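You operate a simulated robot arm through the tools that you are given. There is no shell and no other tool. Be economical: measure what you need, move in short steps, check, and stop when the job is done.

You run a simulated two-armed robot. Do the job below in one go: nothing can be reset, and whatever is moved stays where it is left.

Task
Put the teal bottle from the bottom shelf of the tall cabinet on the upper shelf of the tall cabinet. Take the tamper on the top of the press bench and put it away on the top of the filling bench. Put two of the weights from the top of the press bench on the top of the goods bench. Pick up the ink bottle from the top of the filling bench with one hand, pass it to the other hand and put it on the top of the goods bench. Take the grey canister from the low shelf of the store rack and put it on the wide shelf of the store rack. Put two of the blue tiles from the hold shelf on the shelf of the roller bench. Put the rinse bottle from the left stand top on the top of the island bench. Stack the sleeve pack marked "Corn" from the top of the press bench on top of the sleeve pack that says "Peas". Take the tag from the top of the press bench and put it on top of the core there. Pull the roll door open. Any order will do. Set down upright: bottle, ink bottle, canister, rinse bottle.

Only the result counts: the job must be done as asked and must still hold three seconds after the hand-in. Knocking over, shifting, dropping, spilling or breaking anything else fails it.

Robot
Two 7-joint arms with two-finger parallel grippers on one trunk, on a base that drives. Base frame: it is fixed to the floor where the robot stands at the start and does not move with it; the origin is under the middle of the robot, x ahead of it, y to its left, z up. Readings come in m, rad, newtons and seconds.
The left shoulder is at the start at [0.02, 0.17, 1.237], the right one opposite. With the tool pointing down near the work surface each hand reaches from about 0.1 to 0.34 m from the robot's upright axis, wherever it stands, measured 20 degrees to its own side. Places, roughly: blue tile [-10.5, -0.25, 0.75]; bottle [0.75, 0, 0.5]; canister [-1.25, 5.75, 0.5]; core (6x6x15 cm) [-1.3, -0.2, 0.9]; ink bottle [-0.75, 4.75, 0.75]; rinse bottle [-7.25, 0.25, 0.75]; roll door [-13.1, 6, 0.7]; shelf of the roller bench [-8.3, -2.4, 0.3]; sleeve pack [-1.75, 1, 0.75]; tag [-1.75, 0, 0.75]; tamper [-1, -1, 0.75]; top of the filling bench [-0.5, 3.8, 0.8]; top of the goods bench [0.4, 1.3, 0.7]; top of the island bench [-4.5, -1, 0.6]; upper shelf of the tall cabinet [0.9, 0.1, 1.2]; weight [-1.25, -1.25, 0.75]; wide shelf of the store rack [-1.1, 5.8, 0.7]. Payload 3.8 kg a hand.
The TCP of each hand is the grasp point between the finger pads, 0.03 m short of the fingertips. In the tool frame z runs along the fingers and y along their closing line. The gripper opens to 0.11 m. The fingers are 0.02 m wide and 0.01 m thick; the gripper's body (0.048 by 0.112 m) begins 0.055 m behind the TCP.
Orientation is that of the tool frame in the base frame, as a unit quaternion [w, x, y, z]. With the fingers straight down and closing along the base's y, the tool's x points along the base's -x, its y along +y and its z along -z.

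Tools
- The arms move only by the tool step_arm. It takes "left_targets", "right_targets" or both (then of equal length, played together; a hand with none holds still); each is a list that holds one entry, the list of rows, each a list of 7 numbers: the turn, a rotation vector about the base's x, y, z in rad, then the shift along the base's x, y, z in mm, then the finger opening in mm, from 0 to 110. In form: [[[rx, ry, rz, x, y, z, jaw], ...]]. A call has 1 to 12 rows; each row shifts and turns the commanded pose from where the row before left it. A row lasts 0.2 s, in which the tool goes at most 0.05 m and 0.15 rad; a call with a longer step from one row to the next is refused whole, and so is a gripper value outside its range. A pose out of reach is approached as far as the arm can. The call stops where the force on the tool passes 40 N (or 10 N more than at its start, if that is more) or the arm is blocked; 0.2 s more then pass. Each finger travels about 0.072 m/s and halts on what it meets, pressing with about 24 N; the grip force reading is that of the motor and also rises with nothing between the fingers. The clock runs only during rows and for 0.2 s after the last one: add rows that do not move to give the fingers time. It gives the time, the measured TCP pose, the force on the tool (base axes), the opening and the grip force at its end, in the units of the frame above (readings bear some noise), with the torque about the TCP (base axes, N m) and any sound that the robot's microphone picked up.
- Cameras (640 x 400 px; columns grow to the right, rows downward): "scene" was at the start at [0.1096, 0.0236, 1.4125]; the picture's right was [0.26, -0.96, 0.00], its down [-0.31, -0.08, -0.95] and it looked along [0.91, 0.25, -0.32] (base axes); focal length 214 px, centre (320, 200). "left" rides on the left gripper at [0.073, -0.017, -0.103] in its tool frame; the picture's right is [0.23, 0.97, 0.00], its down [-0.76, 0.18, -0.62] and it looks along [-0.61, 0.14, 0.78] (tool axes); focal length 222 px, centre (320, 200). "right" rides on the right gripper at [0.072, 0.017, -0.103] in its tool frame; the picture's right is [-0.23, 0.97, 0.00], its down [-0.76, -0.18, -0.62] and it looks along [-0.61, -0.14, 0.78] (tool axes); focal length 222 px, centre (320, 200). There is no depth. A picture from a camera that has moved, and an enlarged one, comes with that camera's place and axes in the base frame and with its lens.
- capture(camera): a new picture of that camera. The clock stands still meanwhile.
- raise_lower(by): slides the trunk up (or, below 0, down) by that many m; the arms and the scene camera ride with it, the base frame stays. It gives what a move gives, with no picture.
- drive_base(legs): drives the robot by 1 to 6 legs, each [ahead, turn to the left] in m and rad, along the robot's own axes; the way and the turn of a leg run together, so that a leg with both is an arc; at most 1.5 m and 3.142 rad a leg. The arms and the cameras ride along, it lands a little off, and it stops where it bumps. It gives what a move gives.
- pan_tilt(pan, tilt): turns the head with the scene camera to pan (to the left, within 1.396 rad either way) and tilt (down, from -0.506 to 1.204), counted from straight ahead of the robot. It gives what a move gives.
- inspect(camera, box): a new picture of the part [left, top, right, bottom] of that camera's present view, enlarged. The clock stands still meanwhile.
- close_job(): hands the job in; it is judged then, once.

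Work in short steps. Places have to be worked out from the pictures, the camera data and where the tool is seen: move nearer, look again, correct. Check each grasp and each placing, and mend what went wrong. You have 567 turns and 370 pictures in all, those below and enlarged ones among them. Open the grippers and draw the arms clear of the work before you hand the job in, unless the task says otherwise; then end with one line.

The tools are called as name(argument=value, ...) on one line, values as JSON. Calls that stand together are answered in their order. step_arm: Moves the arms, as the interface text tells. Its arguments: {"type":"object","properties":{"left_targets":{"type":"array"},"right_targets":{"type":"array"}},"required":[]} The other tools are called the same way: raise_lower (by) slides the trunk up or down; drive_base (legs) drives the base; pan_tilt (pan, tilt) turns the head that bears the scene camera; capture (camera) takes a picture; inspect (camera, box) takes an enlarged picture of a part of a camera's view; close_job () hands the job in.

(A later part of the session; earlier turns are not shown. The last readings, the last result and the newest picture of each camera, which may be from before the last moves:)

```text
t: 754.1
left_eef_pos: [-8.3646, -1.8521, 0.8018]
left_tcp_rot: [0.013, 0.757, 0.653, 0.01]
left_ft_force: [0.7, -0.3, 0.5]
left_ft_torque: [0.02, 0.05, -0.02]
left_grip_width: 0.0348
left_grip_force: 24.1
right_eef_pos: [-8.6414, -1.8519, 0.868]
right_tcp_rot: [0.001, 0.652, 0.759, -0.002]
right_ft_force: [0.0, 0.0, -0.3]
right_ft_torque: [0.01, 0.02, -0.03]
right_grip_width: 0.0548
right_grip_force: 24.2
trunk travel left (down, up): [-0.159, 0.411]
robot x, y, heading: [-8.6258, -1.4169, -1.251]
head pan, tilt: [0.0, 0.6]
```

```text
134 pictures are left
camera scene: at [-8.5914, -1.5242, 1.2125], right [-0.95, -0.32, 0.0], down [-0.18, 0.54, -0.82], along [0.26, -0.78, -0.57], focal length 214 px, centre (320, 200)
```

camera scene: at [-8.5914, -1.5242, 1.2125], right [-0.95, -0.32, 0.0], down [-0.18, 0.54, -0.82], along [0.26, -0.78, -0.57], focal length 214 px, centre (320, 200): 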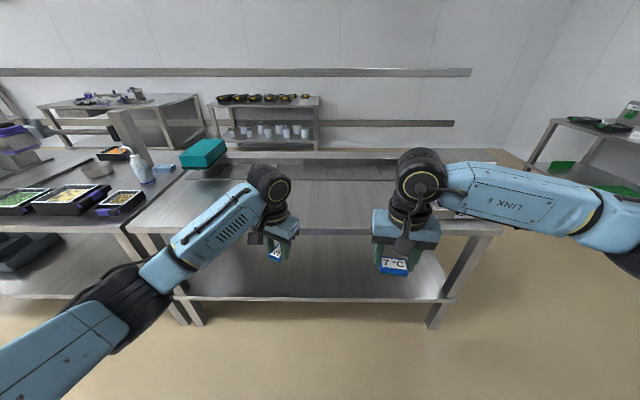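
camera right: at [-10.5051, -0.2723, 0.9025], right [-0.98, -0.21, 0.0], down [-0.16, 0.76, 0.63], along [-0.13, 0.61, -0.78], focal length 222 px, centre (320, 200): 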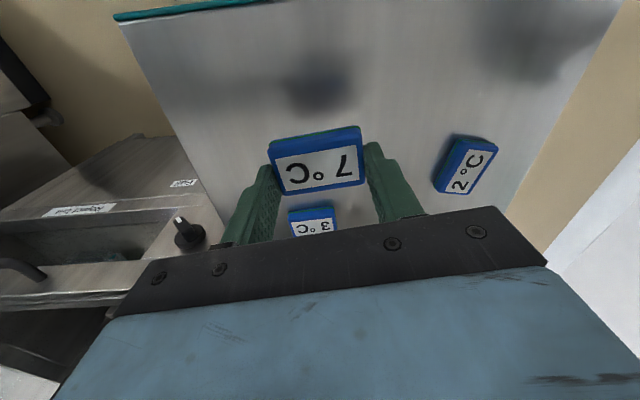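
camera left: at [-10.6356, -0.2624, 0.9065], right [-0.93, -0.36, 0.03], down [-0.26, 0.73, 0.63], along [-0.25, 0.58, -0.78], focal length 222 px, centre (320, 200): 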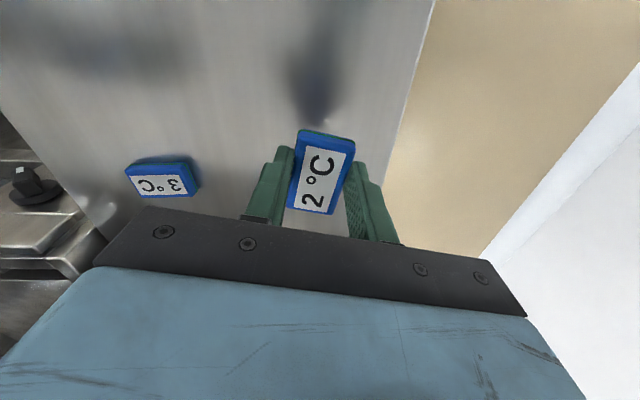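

The roller bench's lower shelf is empty and open at the front. I lower the trunk fully and pitch both hands forward while lowering them in front of the shelf.

raise_lower(by=-0.155)

step_arm(left_targets=[[[-0.1329, -0.0441, 0, 0, 0, -30, 20], [-0.1329, -0.0441, 0, 0, 0, -30, 20], [-0.1329, -0.0441, 0, 0, 0, -30, 20], [-0.1329, -0.0441, 0, 0, 0, -30, 20], [-0.1329, -0.0441, 0, 0, 0, -30, 20], [0, 0, 0, 0, 0, -30, 20], [0, 0, 0, 0, 0, -30, 20]]], right_targets=[[[-0.1329, -0.0441, 0, 0, 0, -35, 30], [-0.1329, -0.0441, 0, 0, 0, -35, 30], [-0.1329, -0.0441, 0, 0, 0, -35, 30], [-0.1329, -0.0441, 0, 0, 0, -35, 30], [-0.1329, -0.0441, 0, 0, 0, -35, 30], [0, 0, 0, 0, 0, -35, 30], [0, 0, 0, 0, 0, -35, 30]]])

capture(camera="scene")

```text
t: 755.9
left_eef_pos: [-8.3646, -1.8525, 0.6469]
left_tcp_rot: [0.013, 0.757, 0.653, 0.01]
left_ft_force: [0.8, 0.1, 0.0]
left_ft_torque: [-0.02, 0.0, 0.01]
left_grip_width: 0.0348
left_grip_force: 23.7
right_eef_pos: [-8.6417, -1.8512, 0.7134]
right_tcp_rot: [0.001, 0.651, 0.759, -0.002]
right_ft_force: [-0.1, -0.8, -0.7]
right_ft_torque: [0.03, -0.02, 0.0]
right_grip_width: 0.0546
right_grip_force: 24.1
trunk travel left (down, up): [-0.004, 0.566]
robot x, y, heading: [-8.6249, -1.4225, -1.244]
head pan, tilt: [0.0, 0.6]
```

```text
t: 757.5
left_eef_pos: [-8.3637, -1.8527, 0.4387]
left_tcp_rot: [0.329, 0.705, 0.616, -0.123]
left_ft_force: [-0.1, 0.1, -0.3]
left_ft_torque: [0.01, 0.03, -0.01]
left_grip_width: 0.0349
left_grip_force: 24.4
right_eef_pos: [-8.6257, -1.8556, 0.4775]
right_tcp_rot: [0.291, 0.612, 0.713, -0.179]
right_ft_force: [0.3, -0.1, -0.1]
right_ft_torque: [0.01, -0.02, -0.06]
right_grip_width: 0.0548
right_grip_force: 24.1
right hand out of reach, approached as far as the arm can: row 5, 7
trunk travel left (down, up): [-0.004, 0.566]
robot x, y, heading: [-8.6216, -1.4184, -1.247]
head pan, tilt: [0.0, 0.6]
```

```text
133 pictures are left
camera scene: at [-8.5905, -1.5237, 1.0575], right [-0.95, -0.32, 0.0], down [-0.18, 0.54, -0.83], along [0.26, -0.78, -0.56], focal length 214 px, centre (320, 200)
```

scene: 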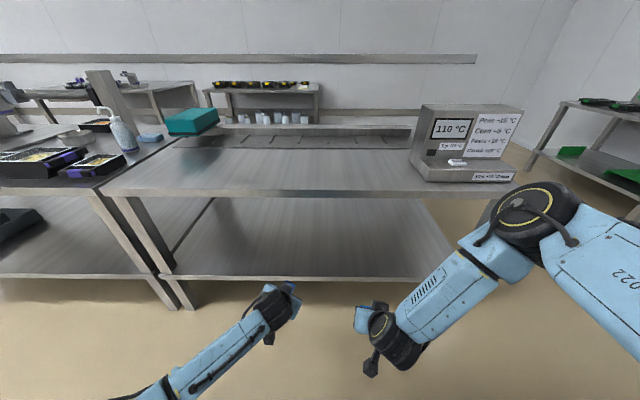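

The hands reach low. I drive 0.2 m forward so they enter between shelf and top, then extend the left hand in and down.

drive_base(legs=[[0.2, 0]])

step_arm(left_targets=[[[0, 0, 0, 10, -28, -12, 20], [0, 0, 0, 10, -28, -12, 20], [0, 0, 0, 10, -28, -12, 20], [0, 0, 0, 6, -19, -12, 20]]])

capture(camera="left")

capture(camera="scene")

```text
t: 759.1
left_eef_pos: [-8.2991, -2.0458, 0.4384]
left_tcp_rot: [0.329, 0.705, 0.616, -0.121]
left_ft_force: [0.5, 0.4, -0.2]
left_ft_torque: [0.05, -0.01, 0.01]
left_grip_width: 0.0347
left_grip_force: 23.4
right_eef_pos: [-8.5614, -2.0469, 0.4767]
right_tcp_rot: [0.29, 0.613, 0.713, -0.179]
right_ft_force: [-0.7, -0.1, 0.0]
right_ft_torque: [0.01, -0.01, 0.01]
right_grip_width: 0.0546
right_grip_force: 24.1
trunk travel left (down, up): [-0.004, 0.566]
robot x, y, heading: [-8.5608, -1.6135, -1.244]
head pan, tilt: [0.0, 0.6]
```

```text
t: 760.1
left_eef_pos: [-8.2637, -2.1498, 0.3908]
left_tcp_rot: [0.329, 0.706, 0.616, -0.121]
left_ft_force: [0.2, 0.1, 0.0]
left_ft_torque: [0.0, 0.01, 0.01]
left_grip_width: 0.0346
left_grip_force: 23.8
right_eef_pos: [-8.5615, -2.0477, 0.4767]
right_tcp_rot: [0.29, 0.613, 0.713, -0.179]
right_ft_force: [0.3, 0.0, -0.7]
right_ft_torque: [0.01, 0.0, -0.01]
right_grip_width: 0.0549
right_grip_force: 24.1
trunk travel left (down, up): [-0.004, 0.566]
robot x, y, heading: [-8.5588, -1.614, -1.252]
head pan, tilt: [0.0, 0.6]
```

```text
132 pictures are left
camera left: at [-8.288, -2.0292, 0.423], right [0.97, 0.15, 0.18], down [-0.14, -0.22, 0.96], along [0.19, -0.96, -0.2], focal length 222 px, centre (320, 200)
```

left: 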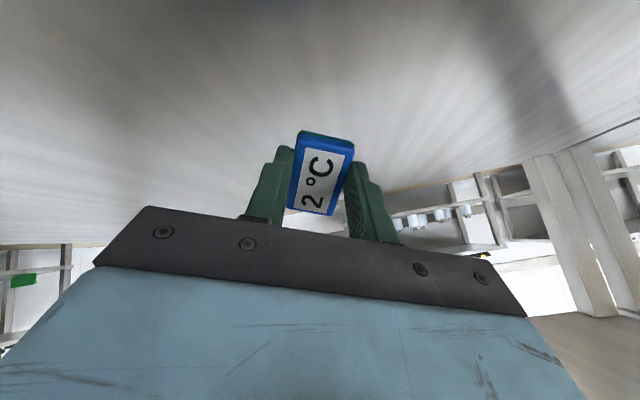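

```text
131 pictures are left
camera scene: at [-8.527, -1.7169, 1.0575], right [-0.95, -0.32, 0.0], down [-0.18, 0.54, -0.83], along [0.26, -0.78, -0.56], focal length 214 px, centre (320, 200)
```

scene: 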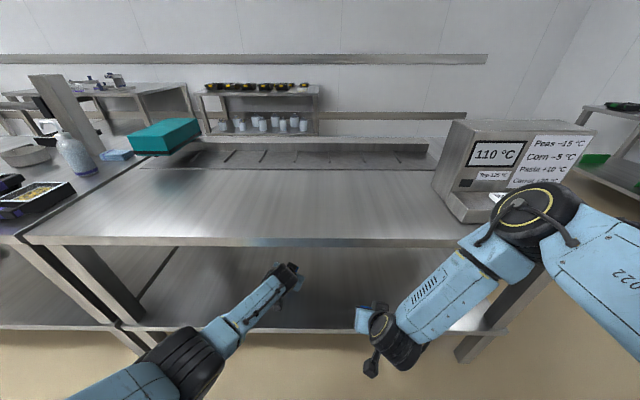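

The left tile is over the shelf. I rotate the hand back toward vertical a bit so the tile lies flatter, while lowering.

step_arm(left_targets=[[[0.11, 0.0365, 0, 0, 0, -5, 20], [0.11, 0.0365, 0, 0, 0, -5, 20], [0.11, 0.0365, 0, 0, 0, -5, 20], [0.11, 0.0365, 0, 0, 0, 0, 20]]])

capture(camera="left")

capture(camera="scene")

```text
t: 761.1
left_eef_pos: [-8.2633, -2.1156, 0.3809]
left_tcp_rot: [0.121, 0.749, 0.65, -0.034]
left_ft_force: [0.5, 0.2, 0.1]
left_ft_torque: [0.01, 0.02, 0.03]
left_grip_width: 0.0348
left_grip_force: 24.1
left hand out of reach, approached as far as the arm can: row 3, 4
right_eef_pos: [-8.5623, -2.0472, 0.4773]
right_tcp_rot: [0.289, 0.614, 0.713, -0.18]
right_ft_force: [0.4, -0.3, 0.5]
right_ft_torque: [0.01, 0.02, -0.04]
right_grip_width: 0.0548
right_grip_force: 24.2
trunk travel left (down, up): [-0.004, 0.566]
robot x, y, heading: [-8.5604, -1.6164, -1.251]
head pan, tilt: [0.0, 0.6]
```

```text
130 pictures are left
camera left: at [-8.2794, -2.0211, 0.4633], right [0.99, 0.1, 0.09], down [-0.01, -0.62, 0.79], along [0.13, -0.78, -0.61], focal length 222 px, centre (320, 200)
```

left: 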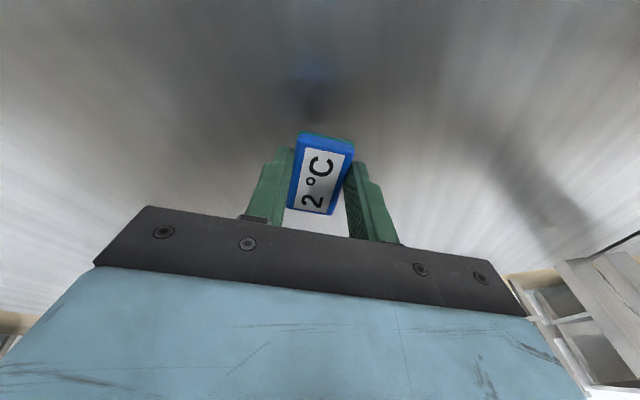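

```text
129 pictures are left
camera scene: at [-8.5265, -1.7167, 1.0575], right [-0.95, -0.32, 0.0], down [-0.18, 0.54, -0.83], along [0.26, -0.78, -0.56], focal length 214 px, centre (320, 200)
```

scene: 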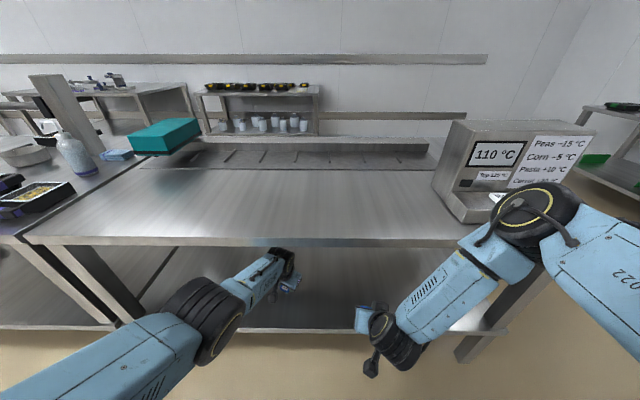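

Now only about 15° of tilt. I lower in small steps until contact.

step_arm(left_targets=[[[0, 0, 0, 0, 0, -8, 20], [0, 0, 0, 0, 0, -5, 20], [0, 0, 0, 0, 0, -5, 20], [0, 0, 0, 0, 0, -4, 20]]])

```text
t: 762.1
left_eef_pos: [-8.2644, -2.1045, 0.3652]
left_tcp_rot: [0.122, 0.749, 0.651, -0.035]
left_ft_force: [-0.3, 0.2, -0.9]
left_ft_torque: [-0.02, -0.02, 0.04]
left_grip_width: 0.0347
left_grip_force: 24.0
left hand out of reach, approached as far as the arm can: row 1, 3
right_eef_pos: [-8.5624, -2.0475, 0.4764]
right_tcp_rot: [0.291, 0.613, 0.712, -0.18]
right_ft_force: [0.0, 0.2, 0.4]
right_ft_torque: [-0.01, 0.0, -0.02]
right_grip_width: 0.0549
right_grip_force: 24.4
trunk travel left (down, up): [-0.004, 0.566]
robot x, y, heading: [-8.5584, -1.613, -1.251]
head pan, tilt: [0.0, 0.6]
```

The arm is at its low limit at this tilt and the shelf is lower still (≈0.28–0.3). I tilt forward again by 0.3 and continue down.

step_arm(left_targets=[[[-0.1, -0.033, 0, 3, -10, -5, 20], [-0.1, -0.033, 0, 3, -10, -5, 20], [-0.1, -0.033, 0, 3, -10, -8, 20], [0, 0, 0, 0, 0, -8, 20], [0, 0, 0, 0, 0, -6, 20], [0, 0, 0, 0, 0, -5, 20]]])

capture(camera="left")

```text
t: 763.5
left_eef_pos: [-8.2534, -2.1212, 0.3426]
left_tcp_rot: [0.266, 0.723, 0.63, -0.096]
left_ft_force: [0.5, -1.4, 4.8]
left_ft_torque: [-0.05, 0.09, 0.02]
left_grip_width: 0.0349
left_grip_force: 24.0
left hand out of reach, approached as far as the arm can: row 2, 3, 4, 5, 6
right_eef_pos: [-8.5608, -2.0472, 0.4767]
right_tcp_rot: [0.29, 0.614, 0.712, -0.179]
right_ft_force: [0.1, -0.1, -0.8]
right_ft_torque: [0.01, 0.04, -0.01]
right_grip_width: 0.0548
right_grip_force: 24.3
trunk travel left (down, up): [-0.004, 0.566]
robot x, y, heading: [-8.5631, -1.6134, -1.25]
head pan, tilt: [0.0, 0.6]
```

```text
128 pictures are left
camera left: at [-8.2755, -2.0055, 0.3911], right [0.98, 0.13, 0.15], down [-0.09, -0.35, 0.93], along [0.18, -0.93, -0.33], focal length 222 px, centre (320, 200)
```

left: 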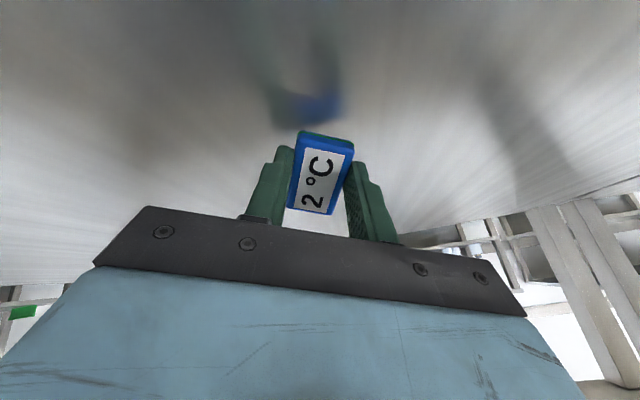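

The tile and its reflection nearly meet and a slight contact force shows. I lower 3 mm more and check.

step_arm(left_targets=[[[0, 0, 0, 0, 0, -3, 20], [0, 0, 0, 0, 0, -3, 20], [0, 0, 0, 0, 0, 0, 20]]])

capture(camera="left")

```text
t: 764.3
left_eef_pos: [-8.2522, -2.1215, 0.3408]
left_tcp_rot: [0.268, 0.723, 0.63, -0.096]
left_ft_force: [3.0, -6.6, 19.8]
left_ft_torque: [-0.22, 0.06, 0.04]
left_grip_width: 0.0352
left_grip_force: 23.5
right_eef_pos: [-8.5625, -2.0463, 0.4767]
right_tcp_rot: [0.291, 0.614, 0.712, -0.18]
right_ft_force: [0.5, -0.5, -0.8]
right_ft_torque: [-0.01, 0.01, -0.02]
right_grip_width: 0.0546
right_grip_force: 24.6
trunk travel left (down, up): [-0.004, 0.566]
robot x, y, heading: [-8.5626, -1.6166, -1.247]
head pan, tilt: [0.0, 0.6]
```

```text
127 pictures are left
camera left: at [-8.2749, -2.0053, 0.3884], right [0.98, 0.13, 0.15], down [-0.1, -0.35, 0.93], along [0.18, -0.93, -0.33], focal length 222 px, centre (320, 200)
```

left: 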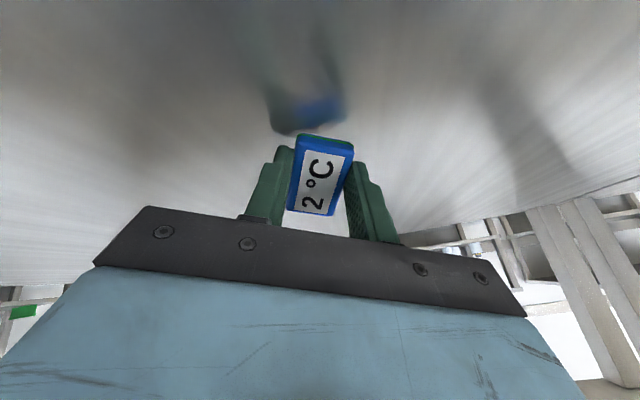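

The fingertips touch the shelf, with the tile just above it. I open and withdraw the left hand back and up.

step_arm(left_targets=[[[0, 0, 0, 0, 0, 1, 30], [0, 0, 0, 0, 0, 0, 50], [0, 0, 0, 0, 0, 0, 70], [0, 0, 0, 0, 0, 0, 70], [0, 0, 0, -6, 18, 15, 70], [0, 0, 0, -9, 28, 20, 70], [0, 0, 0, -9, 28, 20, 70]]])

capture(camera="left")

```text
t: 765.3
left_eef_pos: [-8.245, -2.1174, 0.34]
left_tcp_rot: [0.268, 0.722, 0.631, -0.091]
left_ft_force: [5.1, 11.4, 23.1]
left_ft_torque: [0.33, 0.56, -0.33]
left_grip_width: 0.0651
left_grip_force: 0.1
right_eef_pos: [-8.5616, -2.0469, 0.4784]
right_tcp_rot: [0.291, 0.613, 0.712, -0.179]
right_ft_force: [0.1, 0.7, -0.9]
right_ft_torque: [-0.02, -0.02, 0.0]
right_grip_width: 0.0547
right_grip_force: 24.3
trunk travel left (down, up): [-0.004, 0.566]
robot x, y, heading: [-8.5621, -1.6107, -1.245]
head pan, tilt: [0.0, 0.6]
stopped in row 4 (left hand): the force on the tool passed its limit at 41 N (the readings are from after the stop); the commanded pose is now the measured one
```

```text
126 pictures are left
camera left: at [-8.2679, -2.0032, 0.3898], right [0.98, 0.14, 0.16], down [-0.1, -0.36, 0.93], along [0.19, -0.92, -0.33], focal length 222 px, centre (320, 200)
```

left: 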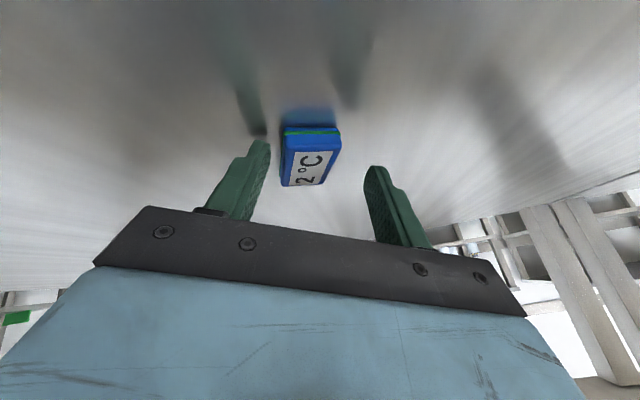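

The tile lies flat on the shelf. I lift the left hand and withdraw it.

step_arm(left_targets=[[[0, 0, 0, 0, 0, 15, 70], [0, 0, 0, 0, 5, 20, 70], [0, 0, 0, -9, 28, 20, 70], [0, 0, 0, -9, 28, 10, 70], [0, 0, 0, -9, 28, 10, 70]]])

step_arm(right_targets=[[[0, 0, 0, 10, -28, -12, 30], [0, 0, 0, 10, -28, -12, 30], [0, 0, 0, 10, -28, -12, 30], [0, 0, 0, 6, -19, -12, 30]]])

capture(camera="right")

capture(camera="scene")

```text
t: 766.5
left_eef_pos: [-8.2668, -2.1195, 0.3413]
left_tcp_rot: [0.268, 0.723, 0.63, -0.09]
left_ft_force: [2.5, -1.0, 5.7]
left_ft_torque: [-0.08, 0.14, 0.06]
left_grip_width: 0.068
left_grip_force: 0.1
left hand out of reach, approached as far as the arm can: row 1, 2, 3, 4, 5
right_eef_pos: [-8.5612, -2.0474, 0.4768]
right_tcp_rot: [0.29, 0.613, 0.713, -0.18]
right_ft_force: [0.4, -0.6, 0.5]
right_ft_torque: [-0.01, 0.01, 0.01]
right_grip_width: 0.0545
right_grip_force: 23.4
trunk travel left (down, up): [-0.004, 0.566]
robot x, y, heading: [-8.5583, -1.6136, -1.244]
head pan, tilt: [0.0, 0.6]
```

```text
t: 767.5
left_eef_pos: [-8.2683, -2.1183, 0.3404]
left_tcp_rot: [0.268, 0.722, 0.631, -0.09]
left_ft_force: [3.2, -6.2, 11.5]
left_ft_torque: [-0.31, 0.27, 0.2]
left_grip_width: 0.0669
left_grip_force: 0.1
right_eef_pos: [-8.5253, -2.15, 0.4292]
right_tcp_rot: [0.29, 0.613, 0.713, -0.179]
right_ft_force: [-0.1, -0.1, -0.7]
right_ft_torque: [0.01, 0.0, 0.0]
right_grip_width: 0.0544
right_grip_force: 24.1
trunk travel left (down, up): [-0.004, 0.566]
robot x, y, heading: [-8.5612, -1.6141, -1.243]
head pan, tilt: [0.0, 0.6]
```

```text
125 pictures are left
camera right: at [-8.5345, -2.0272, 0.4636], right [0.97, 0.0, 0.24], down [-0.23, -0.24, 0.94], along [0.06, -0.97, -0.23], focal length 222 px, centre (320, 200)
```

right: 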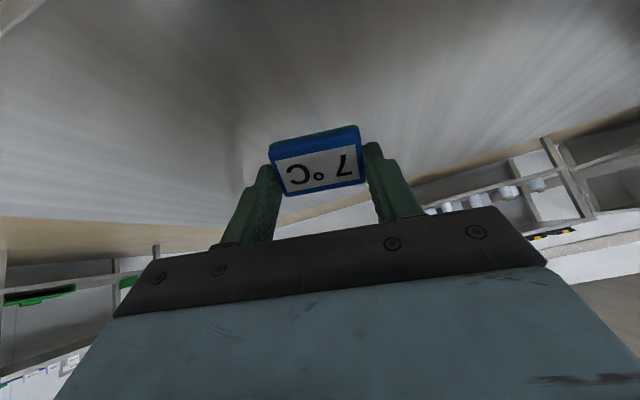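

```text
124 pictures are left
camera scene: at [-8.5267, -1.7162, 1.0576], right [-0.95, -0.32, 0.0], down [-0.18, 0.54, -0.83], along [0.26, -0.78, -0.56], focal length 214 px, centre (320, 200)
```

scene: 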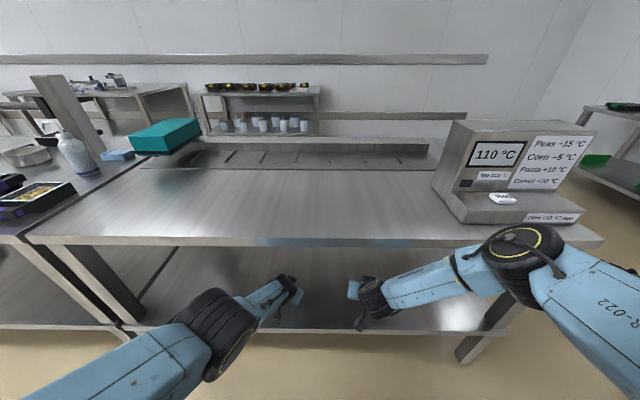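

The left arm is stuck at a joint limit; tilting it forward again (where it was free) should release it.

step_arm(left_targets=[[[-0.1, -0.033, 0, 0, 0, 10, 70], [-0.1, -0.033, 0, 0, 0, 10, 70], [0, 0, 0, 0, 0, 20, 70], [0, 0, 0, 0, 0, 20, 70]]])

capture(camera="left")

```text
t: 767.9
left_eef_pos: [-8.2692, -2.1175, 0.3418]
left_tcp_rot: [0.286, 0.717, 0.628, -0.095]
left_ft_force: [-1.7, 24.8, 34.7]
left_ft_torque: [0.83, 1.29, -0.83]
left_grip_width: 0.0664
left_grip_force: 0.0
left hand out of reach, approached as far as the arm can: row 1
right_eef_pos: [-8.5254, -2.149, 0.4307]
right_tcp_rot: [0.292, 0.612, 0.713, -0.18]
right_ft_force: [0.5, -1.0, 0.5]
right_ft_torque: [0.0, -0.01, 0.01]
right_grip_width: 0.0546
right_grip_force: 24.0
trunk travel left (down, up): [-0.004, 0.566]
robot x, y, heading: [-8.5626, -1.6107, -1.243]
head pan, tilt: [0.0, 0.6]
stopped in row 1 (left hand): the force on the tool passed its limit at 53 N (the readings are from after the stop); the commanded pose is now the measured one
```

```text
123 pictures are left
camera left: at [-8.2936, -2.0013, 0.3859], right [0.97, 0.14, 0.17], down [-0.12, -0.32, 0.94], along [0.19, -0.94, -0.3], focal length 222 px, centre (320, 200)
```

left: 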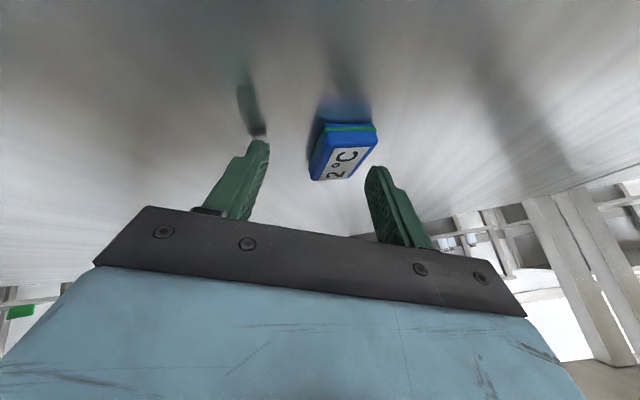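

I use the trunk instead: raise 40 mm to lift the hand straight off the shelf.

raise_lower(by=0.04)

step_arm(left_targets=[[[0, 0, 0, -9, 28, 5, 70], [0, 0, 0, -9, 28, 5, 70], [0, 0, 0, -9, 28, 5, 70], [0, 0, 0, -9, 28, 5, 70]]])

capture(camera="left")

```text
t: 768.7
left_eef_pos: [-8.2681, -2.1165, 0.3786]
left_tcp_rot: [0.285, 0.719, 0.627, -0.095]
left_ft_force: [-0.1, -1.0, -0.9]
left_ft_torque: [-0.02, 0.01, 0.01]
left_grip_width: 0.07
left_grip_force: 0.0
right_eef_pos: [-8.5244, -2.1497, 0.4685]
right_tcp_rot: [0.289, 0.614, 0.712, -0.179]
right_ft_force: [-0.1, 0.3, -0.5]
right_ft_torque: [-0.02, 0.03, 0.01]
right_grip_width: 0.0546
right_grip_force: 23.6
trunk travel left (down, up): [-0.044, 0.526]
robot x, y, heading: [-8.5594, -1.6134, -1.244]
head pan, tilt: [0.0, 0.6]
```

```text
t: 769.7
left_eef_pos: [-8.3022, -2.0808, 0.3402]
left_tcp_rot: [0.292, 0.716, 0.626, -0.1]
left_ft_force: [13.4, -23.3, 27.9]
left_ft_torque: [-1.13, 0.26, 0.77]
left_grip_width: 0.0587
left_grip_force: 0.1
left hand out of reach, approached as far as the arm can: row 1, 2, 3, 4
right_eef_pos: [-8.5247, -2.1502, 0.4692]
right_tcp_rot: [0.291, 0.613, 0.712, -0.181]
right_ft_force: [0.6, -0.3, -0.3]
right_ft_torque: [-0.01, -0.03, 0.0]
right_grip_width: 0.0547
right_grip_force: 24.0
trunk travel left (down, up): [-0.044, 0.526]
robot x, y, heading: [-8.5585, -1.613, -1.247]
head pan, tilt: [0.0, 0.6]
```

```text
122 pictures are left
camera left: at [-8.3279, -1.9642, 0.3826], right [0.97, 0.15, 0.17], down [-0.12, -0.31, 0.94], along [0.19, -0.94, -0.28], focal length 222 px, centre (320, 200)
```

left: 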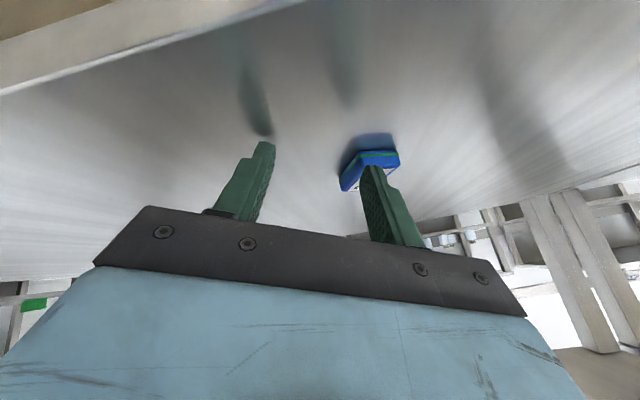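

I raise the trunk another 30 mm and withdraw both hands by backing the base.

raise_lower(by=0.03)

drive_base(legs=[[-0.25, 0]])

capture(camera="scene")

capture(camera="left")

```text
t: 770.4
left_eef_pos: [-8.3053, -2.0693, 0.3604]
left_tcp_rot: [0.284, 0.718, 0.628, -0.093]
left_ft_force: [0.0, 0.0, -0.4]
left_ft_torque: [0.0, -0.03, -0.01]
left_grip_width: 0.0699
left_grip_force: 0.1
right_eef_pos: [-8.5265, -2.1498, 0.498]
right_tcp_rot: [0.29, 0.614, 0.712, -0.18]
right_ft_force: [-0.3, -0.2, -0.4]
right_ft_torque: [0.03, -0.01, 0.0]
right_grip_width: 0.0547
right_grip_force: 23.7
trunk travel left (down, up): [-0.074, 0.496]
robot x, y, heading: [-8.5587, -1.6145, -1.25]
head pan, tilt: [0.0, 0.6]
```

```text
t: 772.3
left_eef_pos: [-8.3858, -1.8345, 0.3613]
left_tcp_rot: [0.284, 0.719, 0.627, -0.095]
left_ft_force: [0.0, -0.3, -0.4]
left_ft_torque: [-0.01, 0.04, 0.01]
left_grip_width: 0.0697
left_grip_force: 0.0
right_eef_pos: [-8.6049, -1.9145, 0.4983]
right_tcp_rot: [0.29, 0.614, 0.712, -0.179]
right_ft_force: [-0.8, 0.3, -0.6]
right_ft_torque: [-0.02, 0.01, 0.03]
right_grip_width: 0.0548
right_grip_force: 23.9
trunk travel left (down, up): [-0.074, 0.496]
robot x, y, heading: [-8.6387, -1.3797, -1.246]
head pan, tilt: [0.0, 0.6]
```

```text
121 pictures are left
camera scene: at [-8.6058, -1.4805, 1.1275], right [-0.95, -0.32, 0.0], down [-0.18, 0.54, -0.83], along [0.26, -0.78, -0.56], focal length 214 px, centre (320, 200)
```

scene: 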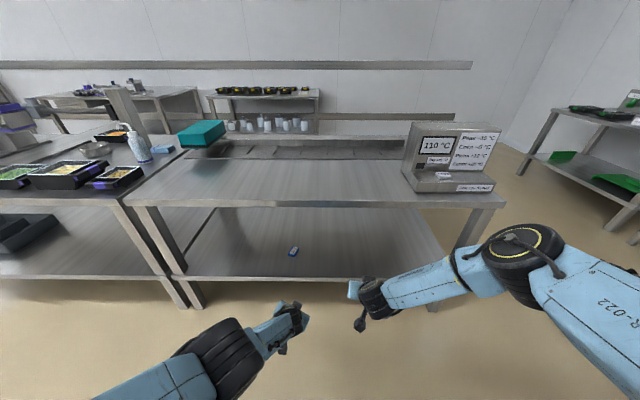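

```text
120 pictures are left
camera left: at [-8.4098, -1.7197, 0.406], right [0.97, 0.14, 0.17], down [-0.12, -0.33, 0.94], along [0.19, -0.93, -0.3], focal length 222 px, centre (320, 200)
```

left: 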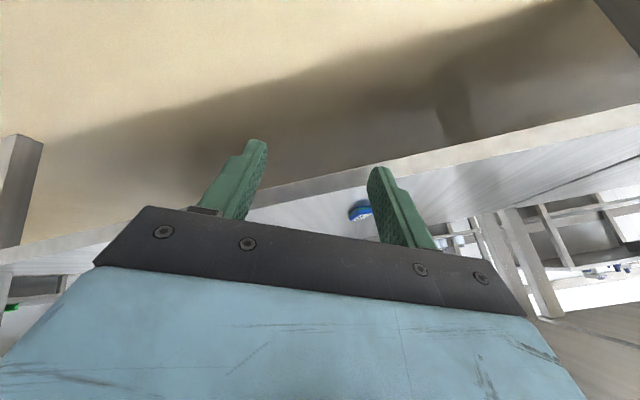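

Tile "2 °C" rests well inside the shelf. I first lift the left hand out of the low posture so it can't touch the tile.

step_arm(left_targets=[[[0, 0, 0, 0, 0, 40, 110], [0, 0, 0, 0, 0, 40, 110], [0, 0, 0, 0, 0, 40, 110], [0.11, 0.0365, 0, 10, 5, 40, 110], [0.11, 0.0365, 0, 10, 5, 40, 110], [0.11, 0.0365, 0, 10, 5, 40, 110], [0.11, 0.0365, 0, 10, 5, 40, 110], [0.11, 0.0365, 0, 10, 5, 40, 110]]])

```text
t: 774.1
left_eef_pos: [-8.3358, -1.9134, 0.6015]
left_tcp_rot: [0.02, 0.759, 0.651, 0.014]
left_ft_force: [0.4, -0.7, -0.5]
left_ft_torque: [0.02, 0.01, 0.01]
left_grip_width: 0.1098
left_grip_force: 0.0
left hand out of reach, approached as far as the arm can: row 1, 2, 3, 4, 5, 6, 7
right_eef_pos: [-8.6046, -1.9131, 0.4989]
right_tcp_rot: [0.289, 0.614, 0.712, -0.18]
right_ft_force: [0.4, -0.4, -0.4]
right_ft_torque: [0.01, 0.0, -0.01]
right_grip_width: 0.0546
right_grip_force: 23.9
trunk travel left (down, up): [-0.074, 0.496]
robot x, y, heading: [-8.6413, -1.3774, -1.247]
head pan, tilt: [0.0, 0.6]
```

I raise the left hand further, above the bench top height and back.

step_arm(left_targets=[[[0, 0, 0, -10, 28, 35, 110], [0, 0, 0, -10, 28, 35, 110], [0, 0, 0, -10, 28, 35, 110], [0, 0, 0, -10, 28, 35, 110], [0, 0, 0, -10, 28, 35, 110], [0, 0, 0, 0, 0, 45, 110], [0, 0, 0, 0, 0, 45, 110]]])

capture(camera="scene")

```text
t: 775.7
left_eef_pos: [-8.3896, -1.7721, 0.864]
left_tcp_rot: [0.02, 0.758, 0.652, 0.015]
left_ft_force: [0.6, -0.5, 0.6]
left_ft_torque: [0.01, 0.01, -0.03]
left_grip_width: 0.11
left_grip_force: 0.1
right_eef_pos: [-8.6045, -1.9139, 0.4991]
right_tcp_rot: [0.289, 0.614, 0.712, -0.18]
right_ft_force: [-0.2, 0.4, -0.4]
right_ft_torque: [0.06, 0.0, 0.01]
right_grip_width: 0.0549
right_grip_force: 23.6
trunk travel left (down, up): [-0.074, 0.496]
robot x, y, heading: [-8.6408, -1.3757, -1.246]
head pan, tilt: [0.0, 0.6]
```

```text
119 pictures are left
camera scene: at [-8.6059, -1.4805, 1.1275], right [-0.95, -0.32, 0.0], down [-0.18, 0.54, -0.83], along [0.26, -0.78, -0.56], focal length 214 px, centre (320, 200)
```

scene: 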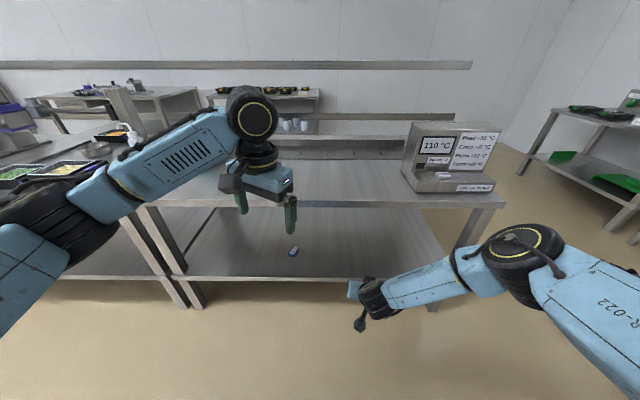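

I lower the trunk and drive the right hand (tile "7 °C") into the opening, then extend and lower it.

raise_lower(by=-0.07)

drive_base(legs=[[0.22, 0]])

step_arm(right_targets=[[[0, 0, 0, 8, -24, -12, 30], [0, 0, 0, 8, -24, -12, 30], [0, 0, 0, 8, -24, -12, 30], [0, 0, 0, 0, 0, -10, 30], [0, 0, 0, 0, 0, -8, 30]]])

capture(camera="right")

capture(camera="scene")

```text
t: 776.7
left_eef_pos: [-8.3884, -1.7729, 0.7934]
left_tcp_rot: [0.022, 0.758, 0.652, 0.014]
left_ft_force: [-0.9, 0.5, 0.0]
left_ft_torque: [0.03, -0.01, -0.01]
left_grip_width: 0.1102
left_grip_force: 0.0
right_eef_pos: [-8.606, -1.9142, 0.4286]
right_tcp_rot: [0.289, 0.614, 0.712, -0.18]
right_ft_force: [0.7, 0.0, -0.4]
right_ft_torque: [0.03, -0.02, 0.02]
right_grip_width: 0.0545
right_grip_force: 24.0
trunk travel left (down, up): [-0.004, 0.566]
robot x, y, heading: [-8.6351, -1.3749, -1.251]
head pan, tilt: [0.0, 0.6]
```

```text
t: 778.4
left_eef_pos: [-8.3202, -1.9826, 0.7945]
left_tcp_rot: [0.021, 0.758, 0.652, 0.014]
left_ft_force: [0.5, -1.2, 0.0]
left_ft_torque: [0.0, 0.02, 0.04]
left_grip_width: 0.1101
left_grip_force: 0.0
right_eef_pos: [-8.535, -2.1232, 0.4278]
right_tcp_rot: [0.29, 0.614, 0.712, -0.18]
right_ft_force: [0.4, -0.6, -0.7]
right_ft_torque: [0.01, 0.01, -0.01]
right_grip_width: 0.0547
right_grip_force: 24.4
trunk travel left (down, up): [-0.004, 0.566]
robot x, y, heading: [-8.5697, -1.5837, -1.25]
head pan, tilt: [0.0, 0.6]
```

```text
t: 779.6
left_eef_pos: [-8.3199, -1.9813, 0.7947]
left_tcp_rot: [0.021, 0.758, 0.652, 0.015]
left_ft_force: [-0.8, 0.6, -0.9]
left_ft_torque: [0.03, -0.02, 0.01]
left_grip_width: 0.1099
left_grip_force: 0.0
right_eef_pos: [-8.5114, -2.195, 0.3749]
right_tcp_rot: [0.29, 0.614, 0.712, -0.18]
right_ft_force: [0.5, 0.0, -1.1]
right_ft_torque: [0.02, 0.0, 0.02]
right_grip_width: 0.0547
right_grip_force: 24.1
trunk travel left (down, up): [-0.004, 0.566]
robot x, y, heading: [-8.5725, -1.5815, -1.248]
head pan, tilt: [0.0, 0.6]
```

```text
118 pictures are left
camera right: at [-8.5199, -2.0726, 0.4089], right [0.97, 0.0, 0.24], down [-0.23, -0.24, 0.94], along [0.06, -0.97, -0.23], focal length 222 px, centre (320, 200)
```

right: 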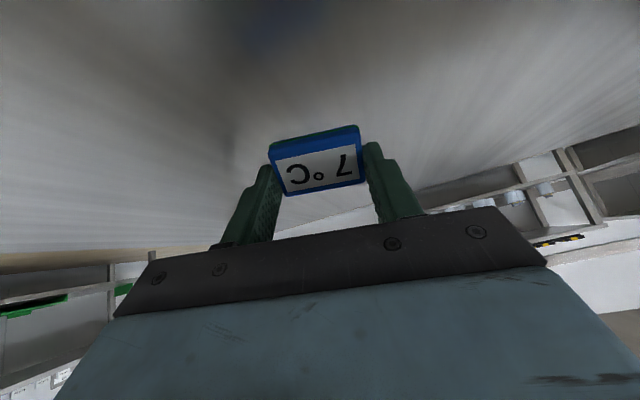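

```text
117 pictures are left
camera scene: at [-8.5359, -1.6898, 1.0575], right [-0.95, -0.32, 0.0], down [-0.18, 0.54, -0.83], along [0.26, -0.78, -0.56], focal length 214 px, centre (320, 200)
```

scene: 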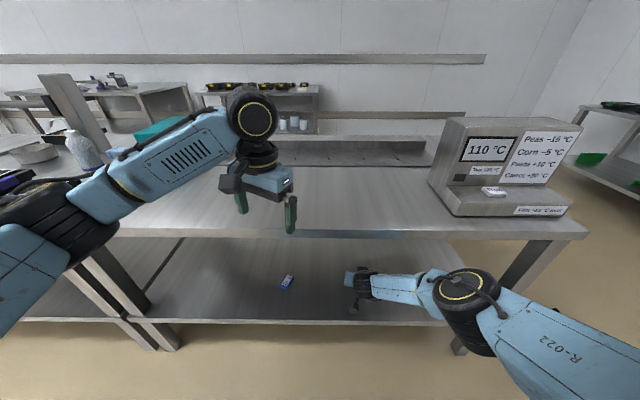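

Plenty of range. I lower until contact.

step_arm(right_targets=[[[0, 0, 0, 0, 0, -10, 30], [0, 0, 0, 0, 0, -8, 30], [0, 0, 0, 0, 0, -5, 30], [0, 0, 0, 0, 0, -4, 30]]])

capture(camera="right")

```text
t: 780.6
left_eef_pos: [-8.3198, -1.9818, 0.7945]
left_tcp_rot: [0.021, 0.758, 0.652, 0.015]
left_ft_force: [-0.5, 0.5, 0.2]
left_ft_torque: [0.01, 0.01, 0.0]
left_grip_width: 0.1102
left_grip_force: 0.1
right_eef_pos: [-8.5121, -2.1934, 0.3468]
right_tcp_rot: [0.289, 0.614, 0.712, -0.18]
right_ft_force: [-0.6, 0.5, -1.1]
right_ft_torque: [0.0, 0.0, -0.02]
right_grip_width: 0.0544
right_grip_force: 24.0
trunk travel left (down, up): [-0.004, 0.566]
robot x, y, heading: [-8.5701, -1.5839, -1.248]
head pan, tilt: [0.0, 0.6]
```

```text
116 pictures are left
camera right: at [-8.521, -2.0714, 0.3826], right [0.97, 0.0, 0.24], down [-0.23, -0.24, 0.94], along [0.06, -0.97, -0.23], focal length 222 px, centre (320, 200)
```

right: 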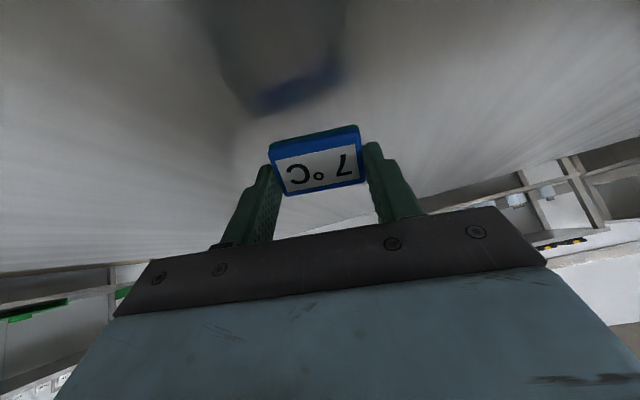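

step_arm(right_targets=[[[0, 0, 0, 0, 0, -4, 30], [0, 0, 0, 0, 0, -4, 30], [0, 0, 0, 0, 0, -3, 30], [0, 0, 0, 0, 0, 0, 30]]])

capture(camera="right")

```text
t: 781.6
left_eef_pos: [-8.3189, -1.982, 0.7947]
left_tcp_rot: [0.021, 0.758, 0.652, 0.015]
left_ft_force: [0.5, 0.0, -0.6]
left_ft_torque: [0.01, 0.02, 0.01]
left_grip_width: 0.1101
left_grip_force: 0.0
right_eef_pos: [-8.5129, -2.1942, 0.3479]
right_tcp_rot: [0.29, 0.614, 0.712, -0.18]
right_ft_force: [0.4, -0.2, -1.2]
right_ft_torque: [-0.02, -0.02, -0.01]
right_grip_width: 0.055
right_grip_force: 23.9
right hand out of reach, approached as far as the arm can: row 1, 2, 3
trunk travel left (down, up): [-0.004, 0.566]
robot x, y, heading: [-8.5685, -1.5832, -1.25]
head pan, tilt: [0.0, 0.6]
```

```text
115 pictures are left
camera right: at [-8.5207, -2.0715, 0.3829], right [0.97, 0.0, 0.24], down [-0.23, -0.24, 0.94], along [0.06, -0.97, -0.23], focal length 222 px, centre (320, 200)
```

right: 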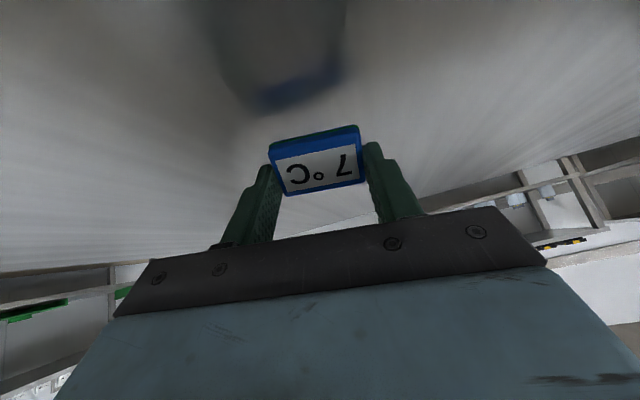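

At the arm's limit the tile is still about 15 mm up. Extending a little farther should allow going lower.

step_arm(right_targets=[[[-0.07, -0.0235, 0, 7, -21, -4, 30], [-0.07, -0.0235, 0, 7, -21, -6, 30], [0, 0, 0, 3, -10, -6, 30], [0, 0, 0, 0, 0, -6, 30]]])

capture(camera="right")

```text
t: 782.6
left_eef_pos: [-8.3193, -1.9824, 0.7943]
left_tcp_rot: [0.021, 0.758, 0.652, 0.014]
left_ft_force: [0.9, 0.0, 0.1]
left_ft_torque: [0.03, 0.0, 0.04]
left_grip_width: 0.1101
left_grip_force: 0.0
right_eef_pos: [-8.4899, -2.2242, 0.3869]
right_tcp_rot: [0.349, 0.596, 0.69, -0.215]
right_ft_force: [0.3, 0.3, 0.5]
right_ft_torque: [0.0, -0.02, 0.03]
right_grip_width: 0.0545
right_grip_force: 23.8
right hand out of reach, approached as far as the arm can: row 1, 2, 3, 4
trunk travel left (down, up): [-0.004, 0.566]
robot x, y, heading: [-8.5681, -1.5875, -1.251]
head pan, tilt: [0.0, 0.6]
```

```text
114 pictures are left
camera right: at [-8.4997, -2.0971, 0.4042], right [0.96, 0.04, 0.28], down [-0.28, -0.1, 0.95], along [0.07, -0.99, -0.09], focal length 222 px, centre (320, 200)
```

right: 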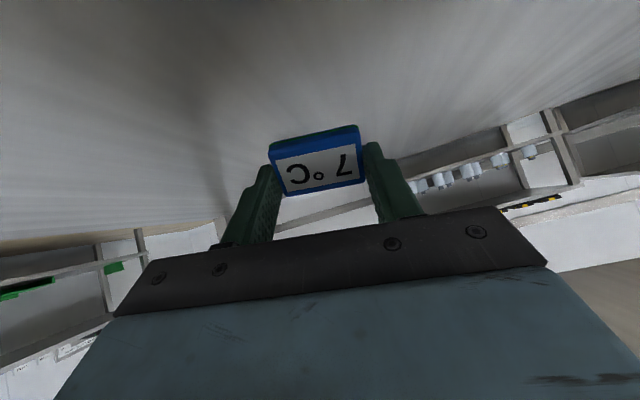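

More tilt raises the limit, so I tilt back toward vertical instead and lower.

step_arm(right_targets=[[[0.1, 0.033, 0, 0, 0, -10, 30], [0.1, 0.033, 0, 0, 0, -10, 30], [0.1, 0.033, 0, 0, 0, -10, 30], [0.1, 0.033, 0, 0, 0, -8, 30], [0, 0, 0, 0, 0, -6, 30]]])

capture(camera="right")

```text
t: 783.8
left_eef_pos: [-8.3195, -1.9826, 0.7948]
left_tcp_rot: [0.021, 0.757, 0.652, 0.015]
left_ft_force: [0.1, -0.3, -0.6]
left_ft_torque: [-0.01, 0.01, -0.02]
left_grip_width: 0.1102
left_grip_force: 0.0
right_eef_pos: [-8.5271, -2.1926, 0.3626]
right_tcp_rot: [0.178, 0.638, 0.741, -0.111]
right_ft_force: [0.6, -0.6, -0.4]
right_ft_torque: [-0.01, 0.04, 0.03]
right_grip_width: 0.0548
right_grip_force: 24.0
right hand out of reach, approached as far as the arm can: row 1, 2, 3, 4
trunk travel left (down, up): [-0.004, 0.566]
robot x, y, heading: [-8.5665, -1.5902, -1.248]
head pan, tilt: [0.0, 0.6]
```

```text
113 pictures are left
camera right: at [-8.5321, -2.0832, 0.428], right [0.99, -0.05, 0.15], down [-0.16, -0.47, 0.87], along [0.03, -0.88, -0.48], focal length 222 px, centre (320, 200)
```

right: 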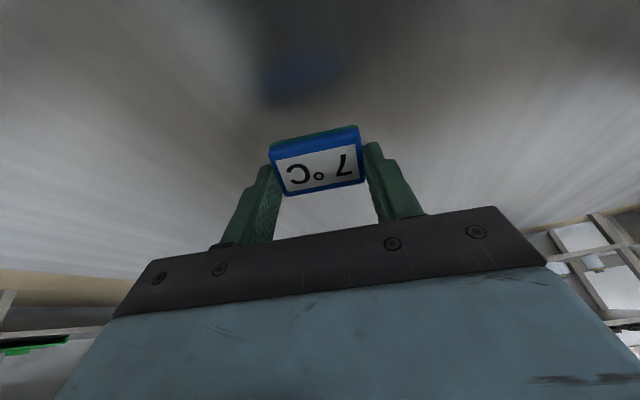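

Tilt is now about 24° and there is more room. I continue lowering.

step_arm(right_targets=[[[0, 0, 0, 0, 0, -8, 30], [0, 0, 0, 0, 0, -6, 30], [0, 0, 0, 0, 0, -5, 30], [0, 0, 0, 0, 0, -4, 30], [0, 0, 0, 0, 0, -4, 30]]])

capture(camera="right")

```text
t: 785.0
left_eef_pos: [-8.3201, -1.9812, 0.7938]
left_tcp_rot: [0.02, 0.757, 0.653, 0.014]
left_ft_force: [1.4, -1.4, -0.7]
left_ft_torque: [0.04, -0.01, 0.0]
left_grip_width: 0.11
left_grip_force: 0.1
right_eef_pos: [-8.5266, -2.1925, 0.3621]
right_tcp_rot: [0.178, 0.638, 0.741, -0.112]
right_ft_force: [0.5, 0.4, -0.9]
right_ft_torque: [-0.01, -0.01, 0.02]
right_grip_width: 0.0549
right_grip_force: 24.3
right hand out of reach, approached as far as the arm can: row 1, 2, 3, 4, 5
trunk travel left (down, up): [-0.004, 0.566]
robot x, y, heading: [-8.5677, -1.5846, -1.246]
head pan, tilt: [0.0, 0.6]
```

```text
112 pictures are left
camera right: at [-8.5317, -2.0828, 0.4277], right [0.99, -0.05, 0.15], down [-0.16, -0.47, 0.87], along [0.03, -0.88, -0.48], focal length 222 px, centre (320, 200)
```

right: 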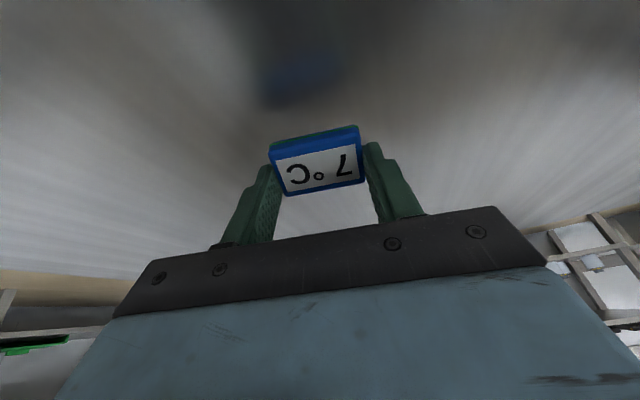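

Still limited. I move the hand outward to the right and slightly back, where the arm should reach lower.

step_arm(right_targets=[[[-0.05, -0.0165, 0, -28, -10, 0, 30], [-0.05, -0.0165, 0, -28, -10, -6, 30], [0, 0, 0, -28, -10, -6, 30], [0, 0, 0, 0, 0, -6, 30], [0, 0, 0, 0, 0, -6, 30], [0, 0, 0, 0, 0, -6, 30]]])

capture(camera="right")

```text
t: 786.4
left_eef_pos: [-8.3182, -1.9819, 0.7945]
left_tcp_rot: [0.021, 0.758, 0.651, 0.015]
left_ft_force: [0.4, -0.9, -0.7]
left_ft_torque: [0.01, -0.02, -0.01]
left_grip_width: 0.1103
left_grip_force: 0.0
right_eef_pos: [-8.6128, -2.2196, 0.3401]
right_tcp_rot: [0.223, 0.63, 0.731, -0.139]
right_ft_force: [2.4, -1.7, 11.8]
right_ft_torque: [-0.08, 0.22, 0.05]
right_grip_width: 0.0549
right_grip_force: 24.3
right hand out of reach, approached as far as the arm can: row 5, 6
trunk travel left (down, up): [-0.004, 0.566]
robot x, y, heading: [-8.5715, -1.5799, -1.247]
head pan, tilt: [0.0, 0.6]
```

```text
111 pictures are left
camera right: at [-8.6204, -2.1051, 0.3932], right [0.98, -0.03, 0.19], down [-0.19, -0.38, 0.91], along [0.04, -0.92, -0.38], focal length 222 px, centre (320, 200)
```

right: 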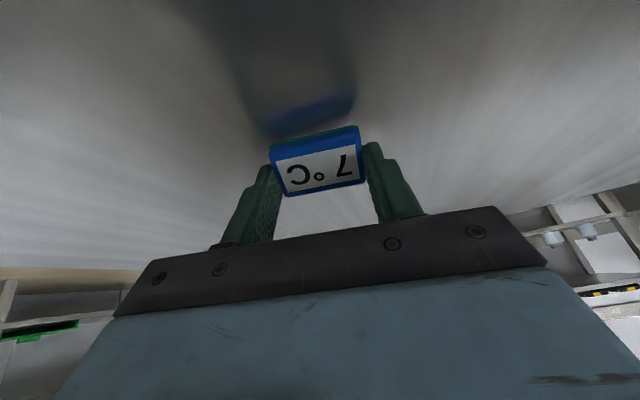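

Contact with the shelf at 0.340. I open, then lift with the trunk and look.

step_arm(right_targets=[[[0, 0, 0, 0, 0, 1, 45], [0, 0, 0, 0, 0, 0, 65], [0, 0, 0, 0, 0, 0, 85], [0, 0, 0, 0, 0, 0, 85]]])

raise_lower(by=0.05)

capture(camera="right")

```text
t: 787.4
left_eef_pos: [-8.3191, -1.9826, 0.794]
left_tcp_rot: [0.021, 0.757, 0.652, 0.014]
left_ft_force: [0.2, -0.2, 0.8]
left_ft_torque: [0.02, 0.01, -0.01]
left_grip_width: 0.1099
left_grip_force: 0.1
right_eef_pos: [-8.6147, -2.2185, 0.339]
right_tcp_rot: [0.22, 0.631, 0.731, -0.138]
right_ft_force: [0.0, -0.3, -0.4]
right_ft_torque: [-0.01, -0.03, -0.01]
right_grip_width: 0.0853
right_grip_force: 0.0
trunk travel left (down, up): [-0.004, 0.566]
robot x, y, heading: [-8.5704, -1.5861, -1.247]
head pan, tilt: [0.0, 0.6]
```

```text
t: 788.4
left_eef_pos: [-8.3197, -1.9832, 0.8436]
left_tcp_rot: [0.022, 0.758, 0.652, 0.015]
left_ft_force: [0.5, 0.0, -0.7]
left_ft_torque: [-0.01, 0.0, -0.01]
left_grip_width: 0.11
left_grip_force: 0.0
right_eef_pos: [-8.6139, -2.2202, 0.3897]
right_tcp_rot: [0.22, 0.631, 0.731, -0.138]
right_ft_force: [0.4, 0.8, -0.1]
right_ft_torque: [0.01, 0.0, 0.0]
right_grip_width: 0.0847
right_grip_force: 0.1
trunk travel left (down, up): [-0.054, 0.516]
robot x, y, heading: [-8.5672, -1.5857, -1.254]
head pan, tilt: [0.0, 0.6]
```

```text
110 pictures are left
camera right: at [-8.6215, -2.1043, 0.4426], right [0.98, -0.03, 0.19], down [-0.19, -0.39, 0.9], along [0.04, -0.92, -0.38], focal length 222 px, centre (320, 200)
```

right: 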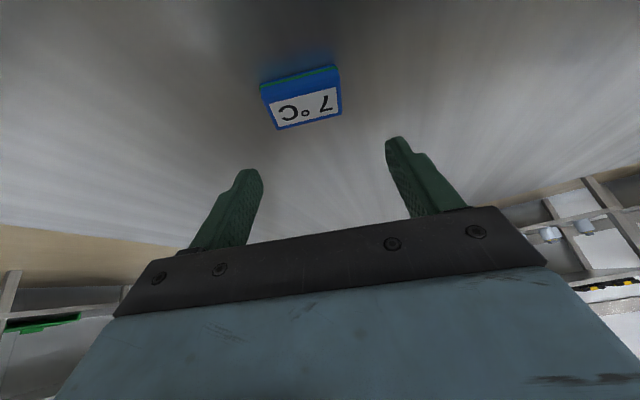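

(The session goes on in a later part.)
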